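You operate a simulated robot arm through the tools that you are given. There is no shell and no other tool. Be economical: measure what you need, move in short steps, check, and stop when the job is done.

You run a simulated robot arm. Do the job below in one go: nothing can be reset, and whatever is moved stays where it is left.

Task
Put the 480 firm fibre pad from the packing bench top on top of the white long stock prop and the 605 firm fibre pad on top of the yellow bottle jack.
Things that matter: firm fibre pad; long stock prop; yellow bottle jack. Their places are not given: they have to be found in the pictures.

Only the result counts: the job must be done as asked and must still hold three seconds after the hand-in. Knocking over, shifting, dropping, spilling or breaking anything else fails it.

Robot
A 6-joint arm with a two-finger parallel gripper, fixed in place. Base frame: the origin is at the foot of the arm, x ahead of it, y to its left, z up; the work surface is at about z = 0. Lengths are in mm, angles in rad, forces in N, time in s.
With the tool pointing down near the work surface it reaches from about 180 to 460 mm from the base axis. Its first joint turns from -1.222 to 1.222 rad. Payload 1.9 kg.
The tool frame sits at the grasp point between the pads (the TCP): z along the fingers, y along the line on which they close. The tips reach 23 mm beyond it. Largest opening 94 mm; finger width 38, thickness 10; the body of the gripper, 54 by 96 mm, starts 39 mm behind the TCP.
Orientation is told as [roll, pitch, yaw] about the base's x, y, z axes, in that order, counted from this pose: with the fingers straight down and closing along the base's y, the tool's x points along the base's -x, its y along +y and its z along -z.

Tools
- The arm moves only by the tool jog_arm. Its argument "moves" is a list of rows, each a list of 3 entries, a list of its own where there are three numbers: the shift along the tool's x, y, z in mm, then the turn about the tool's z in rad, then the finger opening in mm, from 0 to 94. In form: [[[dx, dy, dz], spin, hand], ...]. A call has 1 to 12 rows; each row is the pose to reach, as a shift and turn from the pose commanded when the call began, along the tool's axes at that moment. A row lasts 0.2 s, in which the tool goes at most 50 mm and 0.15 rad; a call with a longer step from one row to the next is refused whole, and so is a gripper value outside its range. Where a pose cannot be reached the arm comes as near as it can. A force on the tool above 40 N (or 10 N above the force at the start of the call, whichever is more), or a blocked arm, ends the call early, and 0.2 s more pass. Each finger travels about 108 mm/s and halts on what it meets, pressing with about 28 N; the grip force reading is that of the motor and also rises with nothing between the fingers. The clock runs only during rows and for 0.2 s after the last one: add rows that repeat a pose to give the fingers time. The reply holds the time, the measured pose of the TCP, the force on the tool along the base axes, the opening and the grip force, in the units named above and with some noise.
- Cameras (640 x 400 px; columns grow to the right, rows downward): "scene" is fixed at [63.4, 314.6, 433.1]; the picture's right is [-0.72, -0.70, 0.00], its down [-0.34, 0.35, -0.87] and it looks along [0.61, -0.63, -0.49] (base axes); focal length 214 px, centre (320, 200). "wrist" rides on the gripper at [-39, 0, -44] in the tool frame; the picture's right is [0.00, -1.00, 0.00], its down [0.97, 0.00, -0.24] and it looks along [0.24, 0.00, 0.97] (tool axes); focal length 218 px, centre (320, 200).
- capture(camera): a new picture of that camera. The clock stands still meanwhile.
- pixel_to_xyz(camera, pixels): for up to 12 pixels [column, row] of the newest picture of that camera ("zoom" is the newest enlarged one), the place [x, y, z] in the base frame of the surface seen there, good to about 2 mm. The clock stands still meanwhile.
- inspect(camera, box): a new picture of the part [left, top, right, bottom] of that camera's present view, enlarged. The clock stands still meanwhile.
- hand_in(): hands the job in; it is judged then, once.

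Keep the steps short. Do not move on a guess: measure, check each grasp and each placing, and mend mistakes. In all there are 60 turns and 26 pictures (those below and enlarged ones count). Leave the gripper open and the arm clear of the work at the hand-in unless told otherwise, and finish with a single line.

The tools are called as a command line: name --argument value ..., lists and objects as JSON in quotes. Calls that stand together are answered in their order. jog_arm: Moves the arm, as the interface text tells. Its arguments: {"type":"object","properties":{"moves":{"type":"array"}},"required":["moves"]} The other tools are called the same way: capture (camera) takes a picture; pixel_to_xyz (camera, pixels) gives the place of the surface under pixels of a picture; inspect (camera, box) takes an enlarged picture of a part of a camera's view; hand_in () hands the job in.

At the start:

```text
time: 0.0
position: [252.6, 110.6, 414.3]
tcp_rot: [0.004, 0.001, 0.0]
force: [-0.5, 0.5, 0.4]
grip_width: 94.2
gripper_force: 0.1
```

scene: 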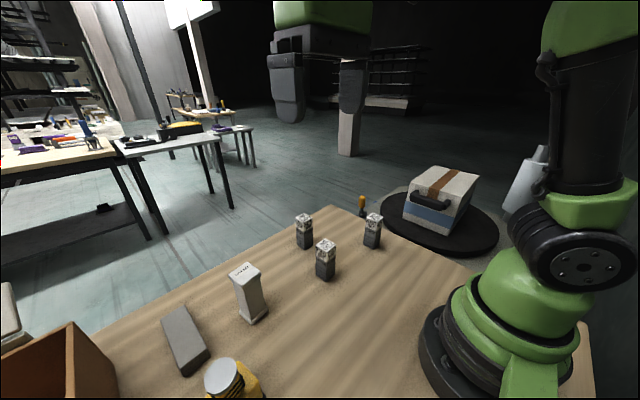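
wrist: 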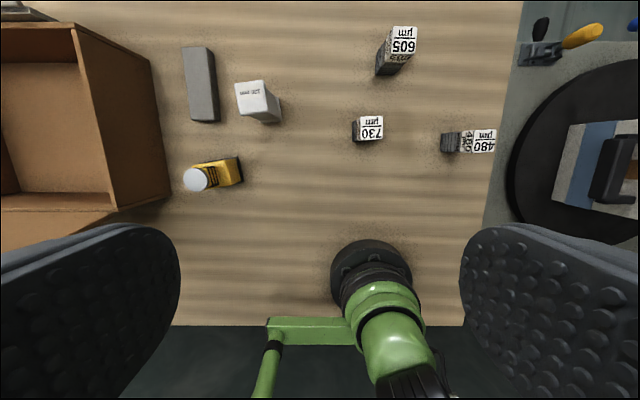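

The wrist view shows three labelled blocks: 605 at (402,42), 730 at (370,128) and 480 at (478,141). The white prop is at (250,88) and the yellow jack's top at (195,180). I'll measure them and zoom in.

pixel_to_xyz --camera "wrist" --pixels '[[402, 34], [400, 50], [385, 66], [484, 135], [484, 147], [448, 142], [250, 88], [240, 86], [262, 84], [195, 180], [230, 172], [300, 150]]'

inspect --camera "wrist" --box '[340, 10, 520, 170]'

inspect --camera "scene" --box '[150, 190, 400, 400]'

inspect --camera "wrist" --box '[160, 30, 300, 210]'

```text
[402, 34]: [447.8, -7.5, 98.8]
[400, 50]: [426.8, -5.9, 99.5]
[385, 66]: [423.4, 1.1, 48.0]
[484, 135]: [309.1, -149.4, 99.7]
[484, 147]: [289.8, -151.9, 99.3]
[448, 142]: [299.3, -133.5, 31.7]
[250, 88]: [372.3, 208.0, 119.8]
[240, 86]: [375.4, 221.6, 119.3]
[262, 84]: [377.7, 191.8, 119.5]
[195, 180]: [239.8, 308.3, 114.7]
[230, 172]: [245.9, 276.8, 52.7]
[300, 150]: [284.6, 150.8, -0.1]
```

```text
2.50 times, centred on (430, 90) of wrist
```

zoom: 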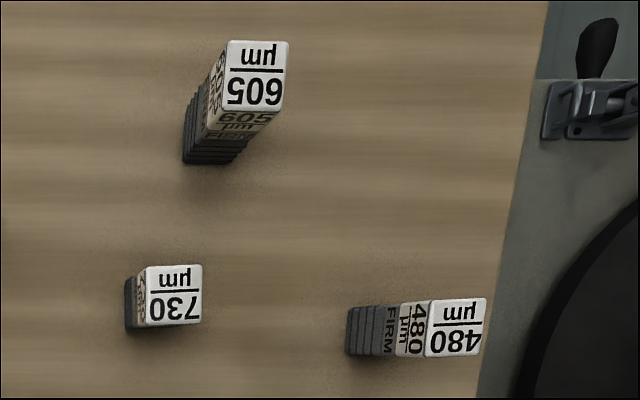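

```text
1.90 times, centred on (275, 295) of scene
```

zoom: 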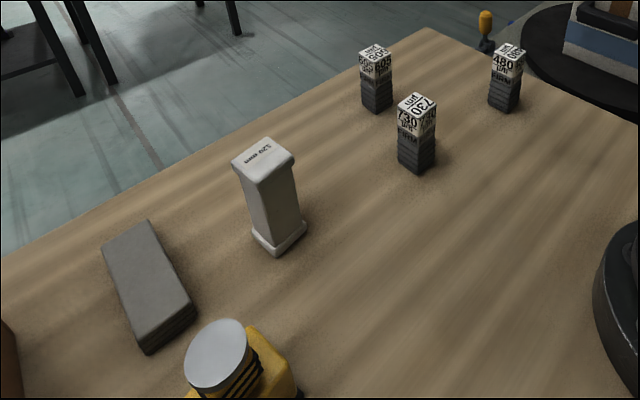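

```text
2.22 times, centred on (230, 120) of wrist
```

zoom: 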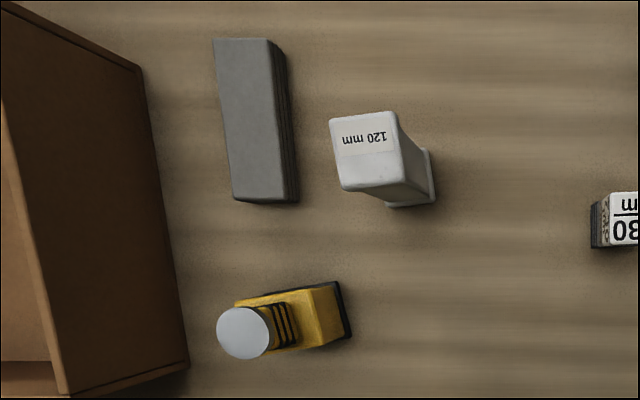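

The three blocks are about 100 mm tall. The 480 is near (299,-151), the 605 near (437,-7), the prop top near (372,207) at z=120, and the jack top near (240,308) at z=115. I'll move above the 480 to measure it closely, staying high.

jog_arm --moves '[[[-6, -33, 17], 0, 94], [[-12, -66, 34], 0, 94], [[-18, -99, 51], 0, 94], [[-24, -132, 68], 0, 94], [[-30, -165, 85], 0, 94], [[-36, -198, 102], 0, 94], [[-42, -231, 119], 0, 94], [[-47, -260, 134], 0, 94], [[-47, -260, 134], 0, 94]]'

capture --camera "wrist"

```text
time: 2.0
position: [300.5, -150.2, 279.6]
tcp_rot: [0.004, -0.001, -0.001]
force: [-0.5, -1.2, -0.6]
grip_width: 94.0
gripper_force: 0.1
```

```text
20 pictures are left
```

wrist: 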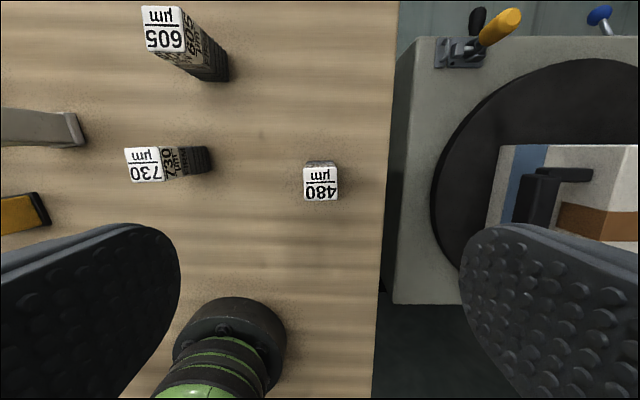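

The 480 is at (321,184), seen almost from straight above. I'll measure its corners and the heights of the things to its right.

pixel_to_xyz --camera "wrist" --pixels '[[305, 169], [337, 169], [306, 199], [336, 199], [321, 184], [320, 163], [410, 180], [480, 130], [515, 200], [570, 175], [500, 25], [370, 180]]'

inspect --camera "wrist" --box '[280, 150, 360, 210]'

```text
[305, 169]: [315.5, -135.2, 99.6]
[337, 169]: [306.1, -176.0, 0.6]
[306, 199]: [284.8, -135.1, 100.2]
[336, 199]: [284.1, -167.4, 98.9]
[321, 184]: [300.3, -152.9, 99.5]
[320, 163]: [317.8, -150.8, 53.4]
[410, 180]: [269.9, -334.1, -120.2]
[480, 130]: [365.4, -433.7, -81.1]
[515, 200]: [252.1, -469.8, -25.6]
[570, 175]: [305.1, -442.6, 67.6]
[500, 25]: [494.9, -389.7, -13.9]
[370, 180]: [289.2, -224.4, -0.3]
```

```text
6.67 times, centred on (320, 180) of wrist
```

zoom: 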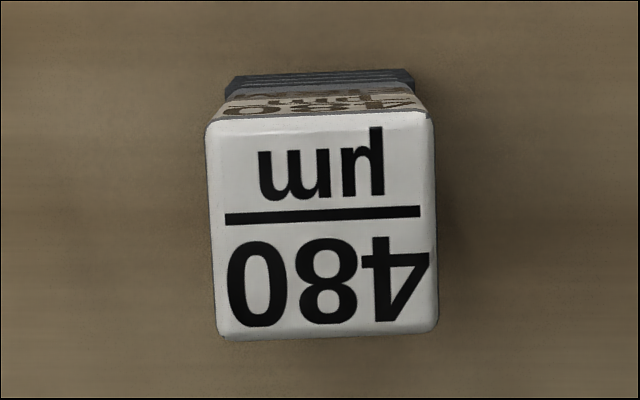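

The 480 is about 33 mm square, centred at (300,-152) and turned about +0.045 rad. Nothing is close around it. I'll lower the gripper to z≈70, which leaves the body 9 mm above the block's top.

jog_arm --moves '[[[0, -1, 40], -0.045, 80], [[0, -1.5, 80], -0.045, 80], [[0.5, -1.5, 120], -0.045, 80], [[0.5, -1.5, 150], -0.045, 80], [[0.5, -1.5, 175], -0.045, 80], [[0.5, -1.5, 195], -0.045, 80], [[0.5, -1.5, 209], -0.045, 80], [[0.5, -1.5, 209], -0.045, 80]]'

capture --camera "scene"

```text
time: 3.8
position: [300.2, -149.1, 71.8]
tcp_rot: [0.003, -0.001, 0.044]
force: [0.5, 0.7, -0.5]
grip_width: 80.0
gripper_force: 0.1
```

```text
18 pictures are left
```

scene: 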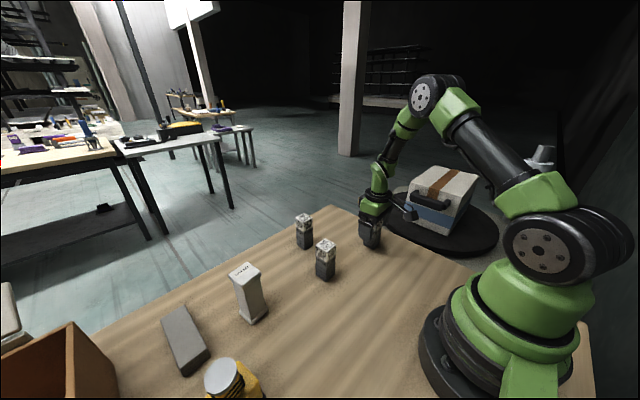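

The pose reads y=-149.1, so I'll shift -2.5 in y and close gradually.

jog_arm --moves '[[[0, -2.5, 0], 0, 70], [[0, -2.5, 0], 0, 60], [[0, -2.5, 0], 0, 50], [[0, -2.5, 0], 0, 42], [[0, -2.5, 0], 0, 36], [[0, -2.5, 0], 0, 30], [[0, -2.5, 0], 0, 26], [[0, -2.5, 0], 0, 26]]'

```text
time: 5.6
position: [299.9, -153.4, 71.6]
tcp_rot: [0.005, 0.001, 0.045]
force: [0.7, -0.4, 0.2]
grip_width: 36.0
gripper_force: 28.5
```

It's held: width 36, force 28.5. I'll lift slowly and look.

jog_arm --moves '[[[0, 0, -8], 0, 20], [[0, 0, -20], 0, 20], [[0, 0, -40], 0, 20], [[0, 0, -70], 0, 20], [[0, 0, -100], 0, 20], [[0, 0, -130], 0, 20], [[0, 0, -160], 0, 20], [[0, 0, -190], 0, 20], [[0, 0, -190], 0, 20]]'

inspect --camera "scene" --box '[280, 120, 440, 260]'

capture --camera "wrist"

```text
time: 7.6
position: [301.3, -153.2, 261.4]
tcp_rot: [0.002, -0.001, 0.045]
force: [0.1, 0.3, -2.0]
grip_width: 36.1
gripper_force: 27.7
```

```text
2.86 times, centred on (360, 190) of scene
```

zoom: 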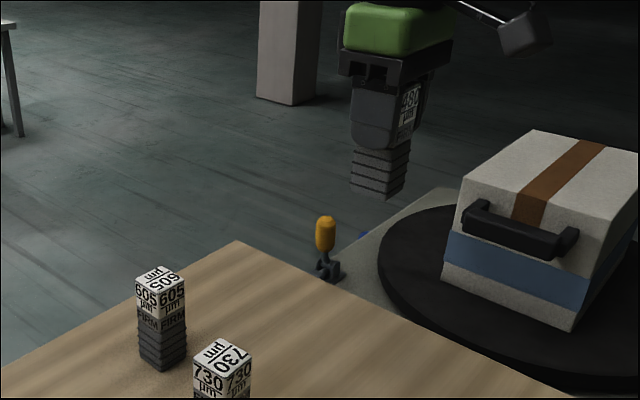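

```text
16 pictures are left
```

wrist: 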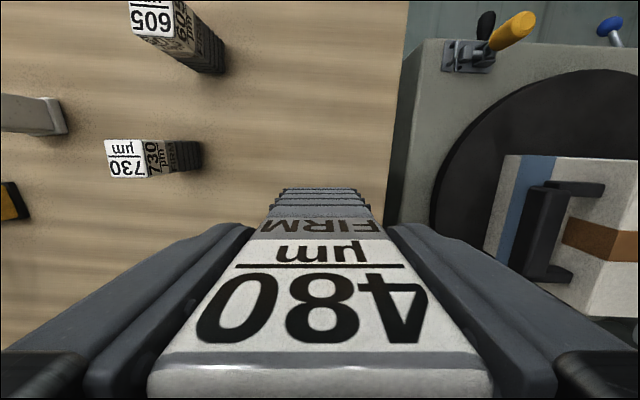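

One solid piece, lifted straight and with its bottom 71.6 mm below the TCP. I'll carry it high (bottom at about 200) toward the prop, stopping short in x so the camera can still see the prop.

jog_arm --moves '[[[0, 25, -4], 0, 20], [[0, 65, -8], 0, 20], [[0, 105, -10], 0, 20], [[0, 145, -10], 0, 20], [[0, 185, -10], 0, 20], [[0, 225, -10], 0, 20], [[0, 265, -10], 0, 20], [[0, 305, -10], 0, 20], [[0, 340, -10], 0, 20], [[0, 360, -10], 0, 20], [[0, 360, -10], 0, 20]]'

capture --camera "wrist"

```text
time: 10.0
position: [284.9, 207.4, 270.9]
tcp_rot: [0.004, -0.001, 0.043]
force: [0.7, -0.6, -1.7]
grip_width: 36.0
gripper_force: 28.4
```

```text
15 pictures are left
```

wrist: 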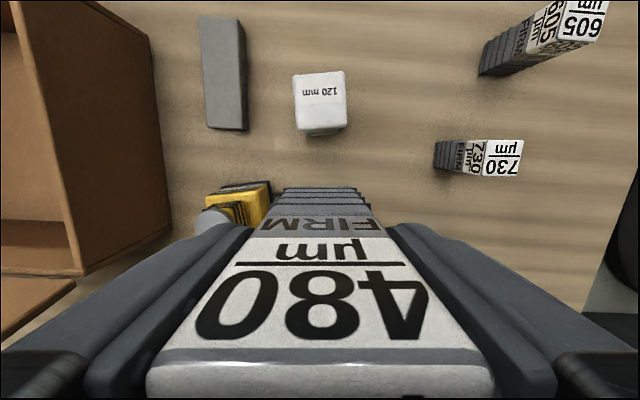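

The prop's top is clear at about (320,100). I'll zoom in to find its corners, and check the carton's height as well.

inspect --camera "wrist" --box '[270, 60, 370, 140]'

pixel_to_xyz --camera "wrist" --pixels '[[296, 77], [342, 73], [346, 120], [300, 127], [320, 100], [320, 110], [310, 85], [140, 40], [80, 265], [165, 225], [212, 215]]'

```text
5.00 times, centred on (320, 100) of wrist
```

zoom: 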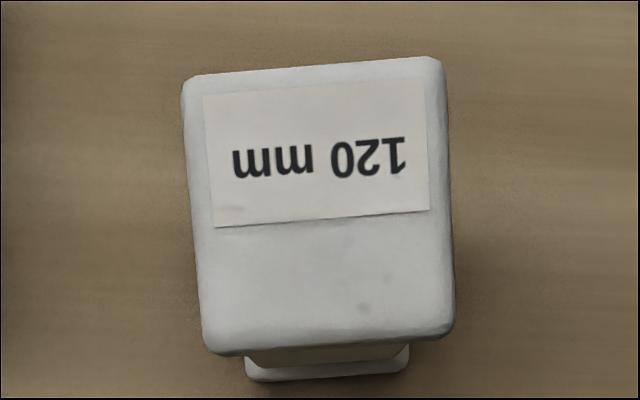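

```text
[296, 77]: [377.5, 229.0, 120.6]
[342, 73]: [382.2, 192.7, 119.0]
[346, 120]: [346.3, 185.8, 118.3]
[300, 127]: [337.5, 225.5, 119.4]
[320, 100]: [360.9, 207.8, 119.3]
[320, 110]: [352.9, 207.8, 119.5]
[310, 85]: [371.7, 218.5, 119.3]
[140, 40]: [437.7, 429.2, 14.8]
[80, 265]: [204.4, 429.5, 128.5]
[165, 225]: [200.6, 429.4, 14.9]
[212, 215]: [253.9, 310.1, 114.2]
```

The prop's top is about 45 mm square, centred at (361,208), z=119.5, yaw≈+0.07. I'll move over it first, keeping the height.

jog_arm --moves '[[[-25, -1, 0], -0.03, 20], [[-50, -2, 0], -0.03, 20], [[-76, -2.7, 0], -0.03, 20], [[-76, -2.7, 25], -0.03, 20], [[-76, -2.7, 50], -0.03, 20], [[-76, -2.7, 65], -0.03, 20], [[-76, -2.7, 72], -0.03, 20], [[-76, -2.7, 72], -0.03, 20]]'

capture --camera "scene"

```text
time: 11.8
position: [360.5, 206.8, 199.0]
tcp_rot: [0.003, 0.001, 0.075]
force: [0.2, 0.3, -2.0]
grip_width: 35.7
gripper_force: 28.0
```

```text
13 pictures are left
```

scene: 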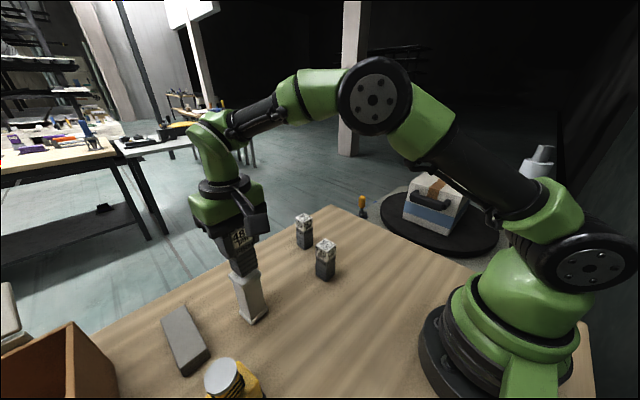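

The pad hangs above the prop with about 8 mm to go. I'll lower it in fine steps.

jog_arm --moves '[[[0, 0, 2], 0, 20], [[0, 0, 4], 0, 20], [[0, 0, 6], 0, 20], [[0, 0, 7], 0, 20], [[0, 0, 7], 0, 20]]'

inspect --camera "scene" --box '[200, 210, 300, 330]'

```text
time: 13.0
position: [360.5, 207.5, 192.5]
tcp_rot: [0.003, 0.001, 0.074]
force: [-0.2, -0.2, -1.9]
grip_width: 35.9
gripper_force: 27.8
```

```text
3.33 times, centred on (250, 270) of scene
```

zoom: 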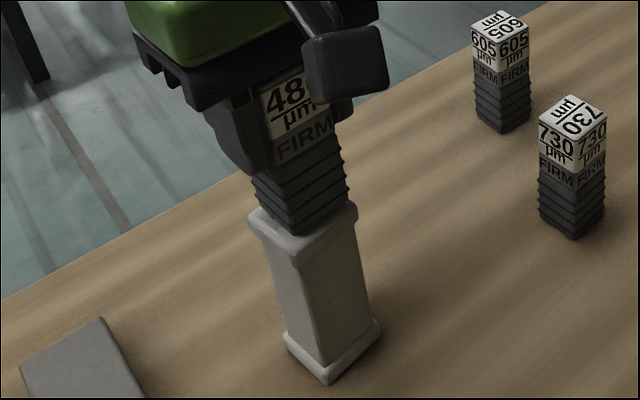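

It's well centred and almost touching. I'll go down in 0.5 mm steps until the force changes.

jog_arm --moves '[[[0, 0, 0.5], 0, 20], [[0, 0, 1], 0, 20], [[0, 0, 1], 0, 20]]'

```text
time: 13.8
position: [360.4, 207.3, 192.2]
tcp_rot: [0.004, -0.001, 0.075]
force: [0.1, 0.2, -1.3]
grip_width: 35.9
gripper_force: 27.3
```

jog_arm --moves '[[[0, 0, 0.5], 0, 20], [[0, 0, 1], 0, 20], [[0, 0, 1], 0, 20]]'

```text
time: 14.6
position: [361.6, 207.0, 190.6]
tcp_rot: [0.003, -0.002, 0.075]
force: [0.0, -0.6, 6.2]
grip_width: 36.0
gripper_force: 27.8
```

Force went to +6.2, so the pad is resting on the prop. I'll open slowly, then rise straight up.

jog_arm --moves '[[[0, 0, -0.5], 0, 34], [[0, 0, -0.5], 0, 38], [[0, 0, -0.5], 0, 44], [[0, 0, -0.5], 0, 55], [[0, 0, -0.5], 0, 70], [[0, 0, -0.5], 0, 80], [[0, 0, -10], 0, 80], [[0, 0, -30], 0, 80], [[0, 0, -60], 0, 80], [[0, 0, -95], 0, 80], [[0, 0, -95], 0, 80]]'

capture --camera "scene"

```text
time: 17.0
position: [359.6, 205.7, 286.9]
tcp_rot: [0.003, -0.002, 0.075]
force: [0.3, 0.4, 1.3]
grip_width: 80.2
gripper_force: 0.1
```

```text
11 pictures are left
```

scene: 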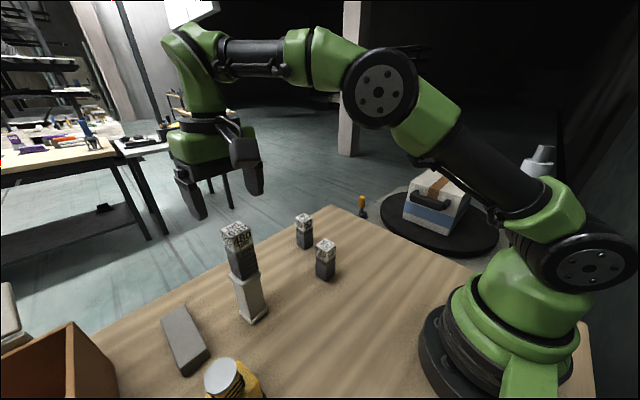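

The 480 stands on the prop. Now toward the 605, moving high until clear of the stacked pad.

jog_arm --moves '[[[1, -35, 0], 0, 80], [[2, -70, 0], 0.025, 80], [[3, -105, 0], 0.05, 80], [[4, -140, 0], 0.075, 80], [[5, -175, 10], 0.075, 80], [[6, -213, 25], 0.075, 80], [[6, -213, 40], 0.075, 80], [[6, -213, 40], 0.075, 80]]'

inspect --camera "wrist" --box '[200, 20, 440, 220]'

```text
time: 18.8
position: [370.7, -4.9, 246.5]
tcp_rot: [0.003, -0.001, 0.0]
force: [0.6, 0.3, -1.1]
grip_width: 79.8
gripper_force: 0.1
```

```text
2.00 times, centred on (320, 120) of wrist
```

zoom: 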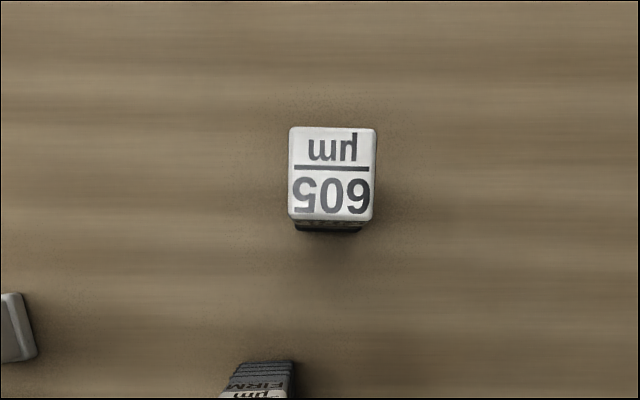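

The 605's top centre is at zoom (332,173). I'll measure it.

pixel_to_xyz --camera "zoom" --pixels '[[332, 173], [293, 131], [372, 133], [369, 215], [294, 214], [332, 135], [332, 214], [292, 175], [371, 175]]'

```text
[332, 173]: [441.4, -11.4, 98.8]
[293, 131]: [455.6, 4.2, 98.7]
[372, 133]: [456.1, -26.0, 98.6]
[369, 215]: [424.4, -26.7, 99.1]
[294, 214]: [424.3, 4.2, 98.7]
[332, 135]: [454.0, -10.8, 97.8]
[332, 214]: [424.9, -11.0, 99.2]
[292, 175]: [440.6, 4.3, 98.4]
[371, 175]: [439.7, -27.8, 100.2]
```

Centre (440,-11), yaw≈0. I'll go over it and down partway, then check the pose.

jog_arm --moves '[[[-35, -3, 0], 0, 80], [[-69, -6, 0], 0, 80], [[-69, -6, 35], 0, 80], [[-69, -6, 70], 0, 80], [[-69, -6, 95], 0, 80], [[-69, -6, 105], 0, 80], [[-69, -6, 105], 0, 80]]'

```text
time: 20.4
position: [439.3, -10.9, 138.9]
tcp_rot: [0.003, -0.001, 0.002]
force: [-1.0, 0.2, -1.4]
grip_width: 80.1
gripper_force: 0.0
```

On target. I'll go down to z≈71.5.

jog_arm --moves '[[[0, 0, 20], 0, 80], [[0, 0, 40], 0, 80], [[0, 0, 55], 0, 80], [[0, 0, 68], 0, 75], [[0, 0, 68], 0, 65]]'

```text
time: 21.6
position: [438.1, -11.4, 70.9]
tcp_rot: [0.005, 0.0, 0.0]
force: [0.9, -0.1, 0.4]
grip_width: 65.0
gripper_force: 0.0
```

Now I'll close gradually.

jog_arm --moves '[[[-1, 0, 0], 0, 55], [[-1, 0, 0], 0, 47], [[-1, 0, 0], 0, 42], [[-1, 0, 0], 0, 37], [[-1, 0, 0], 0, 30], [[-1, 0, 0], 0, 20], [[-1, 0, 0], 0, 20]]'

```text
time: 23.2
position: [440.9, -12.3, 72.1]
tcp_rot: [0.004, 0.001, 0.001]
force: [-0.5, -0.6, 1.3]
grip_width: 35.9
gripper_force: 28.3
```

Held at width 36. I'll lift and draw back toward the base.

jog_arm --moves '[[[0, 0, -8], 0, 20], [[0, 0, -25], 0, 20], [[0, 0, -60], 0, 20], [[0, 0, -100], 0, 20], [[0, 0, -140], 0, 20], [[20, 0, -175], 0, 20], [[55, 0, -198], 0, 20], [[95, 0, -200], 0, 20], [[135, 0, -200], 0, 20], [[175, 0, -200], 0, 20], [[195, 0, -200], 0, 20], [[195, 0, -200], 0, 20]]'

```text
time: 25.8
position: [245.1, -10.4, 273.1]
tcp_rot: [0.004, -0.002, -0.003]
force: [-0.8, -0.5, -1.9]
grip_width: 35.9
gripper_force: 28.4
```

Still held, with a load of -1.9 N. Next I'll move to (185,308), well clear of the stacked prop, and look at the jack.

jog_arm --moves '[[[10, 25, 0], 0, 20], [[20, 65, 0], 0, 20], [[30, 105, 0], 0, 20], [[40, 145, 0], 0, 20], [[50, 185, 0], 0, 20], [[60, 225, 0], 0, 20], [[60, 265, 0], 0, 20], [[60, 300, 0], 0, 20], [[60, 318, 0], 0, 20], [[60, 318, 0], 0, 20]]'

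inspect --camera "wrist" --box '[240, 60, 400, 200]'

```text
time: 28.0
position: [186.2, 306.5, 273.0]
tcp_rot: [0.005, 0.0, -0.001]
force: [-0.7, -1.0, -2.2]
grip_width: 35.7
gripper_force: 28.6
```

```text
2.86 times, centred on (320, 130) of wrist
```

zoom: 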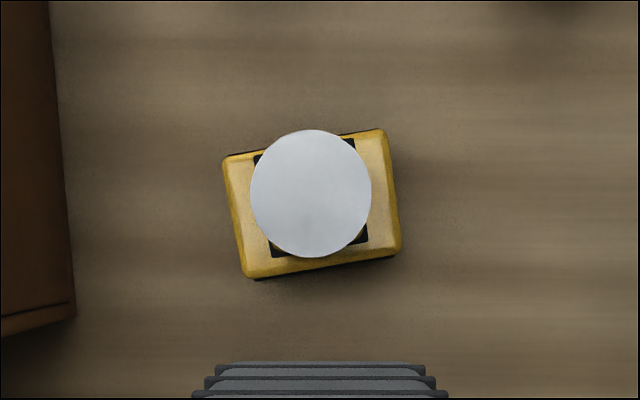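

The jack's disc is centred at zoom (311,193), with edges at columns 250 to 372 and rows 129 to 258. I'll measure it.

pixel_to_xyz --camera "zoom" --pixels '[[311, 193], [254, 193], [368, 193], [311, 134], [311, 253], [290, 193], [332, 193], [311, 170], [311, 215]]'

```text
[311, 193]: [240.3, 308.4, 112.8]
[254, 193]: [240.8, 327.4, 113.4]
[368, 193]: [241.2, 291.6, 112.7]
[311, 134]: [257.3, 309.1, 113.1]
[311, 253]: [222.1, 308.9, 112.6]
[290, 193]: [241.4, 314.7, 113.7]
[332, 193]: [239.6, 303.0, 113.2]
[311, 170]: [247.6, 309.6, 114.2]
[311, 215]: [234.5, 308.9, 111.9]
```

Disc centre (240,309), z≈113, diameter about 38. I'll go over it and down to about 7 mm above.

jog_arm --moves '[[[-27, 1, 0], 0, 20], [[-54, 2.2, 0], 0, 20], [[-54, 2.2, 25], 0, 20], [[-54, 2.2, 50], 0, 20], [[-54, 2.2, 70], 0, 20], [[-54, 2.2, 79], 0, 20], [[-54, 2.2, 79], 0, 20]]'

inspect --camera "scene" --box '[150, 260, 320, 400]'

```text
time: 29.6
position: [239.7, 307.8, 193.4]
tcp_rot: [0.005, 0.001, -0.003]
force: [-0.6, 0.8, -2.6]
grip_width: 35.8
gripper_force: 27.4
```

```text
2.86 times, centred on (235, 330) of scene
```

zoom: 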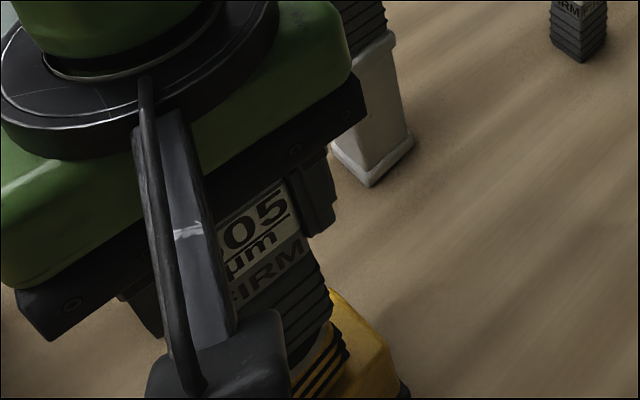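

The pad is in line above the disc. I'll lower it in small steps.

jog_arm --moves '[[[0, 0.5, 2], 0, 20], [[0, 0.5, 4], 0, 20], [[0, 0.5, 6], 0, 20], [[0, 0.5, 6.5], 0, 20], [[0, 0.5, 6.5], 0, 20]]'

```text
time: 30.8
position: [239.6, 309.3, 186.4]
tcp_rot: [0.003, 0.001, -0.001]
force: [0.3, 0.3, -2.5]
grip_width: 35.8
gripper_force: 27.8
```

jog_arm --moves '[[[0, 0, 0.5], 0, 20], [[0, 0, 1], 0, 20], [[0, 0, 1], 0, 20]]'

```text
time: 31.6
position: [240.8, 309.9, 186.2]
tcp_rot: [0.005, 0.001, 0.001]
force: [0.8, 0.1, -2.3]
grip_width: 36.3
gripper_force: 28.5
```

No contact yet, so I'll keep going in fine steps.

jog_arm --moves '[[[0, 0, 0.5], 0, 20], [[0, 0, 1], 0, 20], [[0, 0, 1], 0, 20]]'

```text
time: 32.4
position: [238.7, 308.7, 186.1]
tcp_rot: [0.003, -0.001, -0.002]
force: [-1.8, -1.2, 8.3]
grip_width: 35.9
gripper_force: 27.6
```

Contact: the force is +8.3. I'll open slowly and rise straight up.

jog_arm --moves '[[[0, 0, -0.5], 0, 34], [[0, 0, -0.5], 0, 38], [[0, 0, -0.5], 0, 44], [[0, 0, -0.5], 0, 55], [[0, 0, -0.5], 0, 70], [[0, 0, -0.5], 0, 80], [[0, 0, -10], 0, 80], [[0, 0, -30], 0, 80], [[0, 0, -60], 0, 80], [[0, 0, -100], 0, 80], [[0, 0, -120], 0, 80], [[0, 0, -120], 0, 80]]'

capture --camera "scene"

capture --camera "wrist"

```text
time: 35.0
position: [238.9, 308.9, 307.3]
tcp_rot: [0.004, 0.001, 0.0]
force: [0.0, 0.1, -0.7]
grip_width: 80.1
gripper_force: 0.1
```

```text
7 pictures are left
```

scene: 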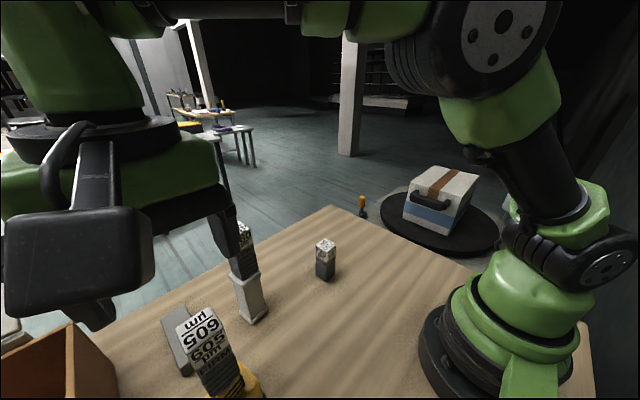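

```text
6 pictures are left
```

wrist: 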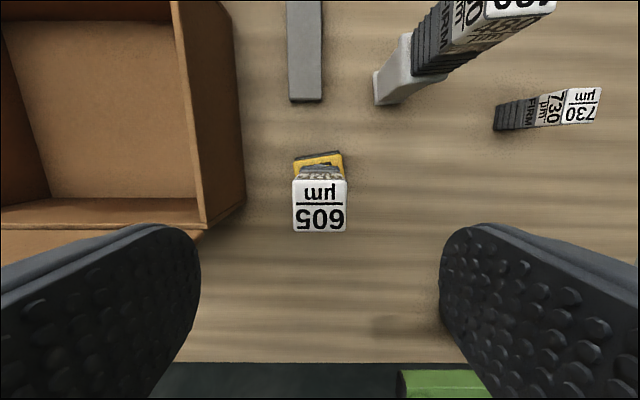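

Both pads are standing. I'll swing clear toward the middle at height (tips at about 300), then check both.

jog_arm --moves '[[[0, 0, -20], 0, 80], [[5, -30, -30], 0, 80], [[5, -70, -30], 0, 80], [[5, -110, -30], 0, 80], [[5, -150, -30], 0, 80], [[5, -190, -30], 0, 80], [[5, -230, -30], 0, 80], [[5, -270, -30], 0, 80], [[5, -310, -30], 0, 80], [[5, -340, -30], 0, 90], [[5, -360, -30], 0, 90], [[5, -360, -30], 0, 90]]'

inspect --camera "scene" --box '[140, 190, 380, 400]'

```text
time: 37.6
position: [233.8, -51.0, 336.1]
tcp_rot: [0.004, -0.001, 0.0]
force: [-0.8, -0.2, -0.1]
grip_width: 89.9
gripper_force: 0.0
```

```text
1.90 times, centred on (260, 295) of scene
```

zoom: 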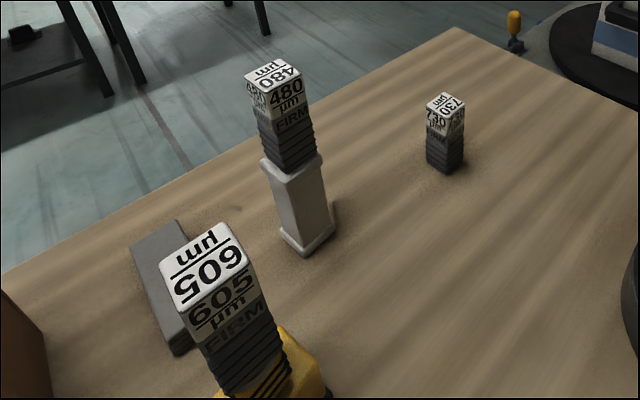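

The 480 stands upright on the white prop and the 605 on the yellow jack. The 730 and everything else are undisturbed, and the arm is clear with the gripper open, so I'm handing in.

hand_in

```text
The job is handed in.
```

The 480 pad is on the white long stock prop and the 605 pad is on the yellow bottle jack; both were standing in the last picture before the hand-in, with the gripper open and the arm clear.
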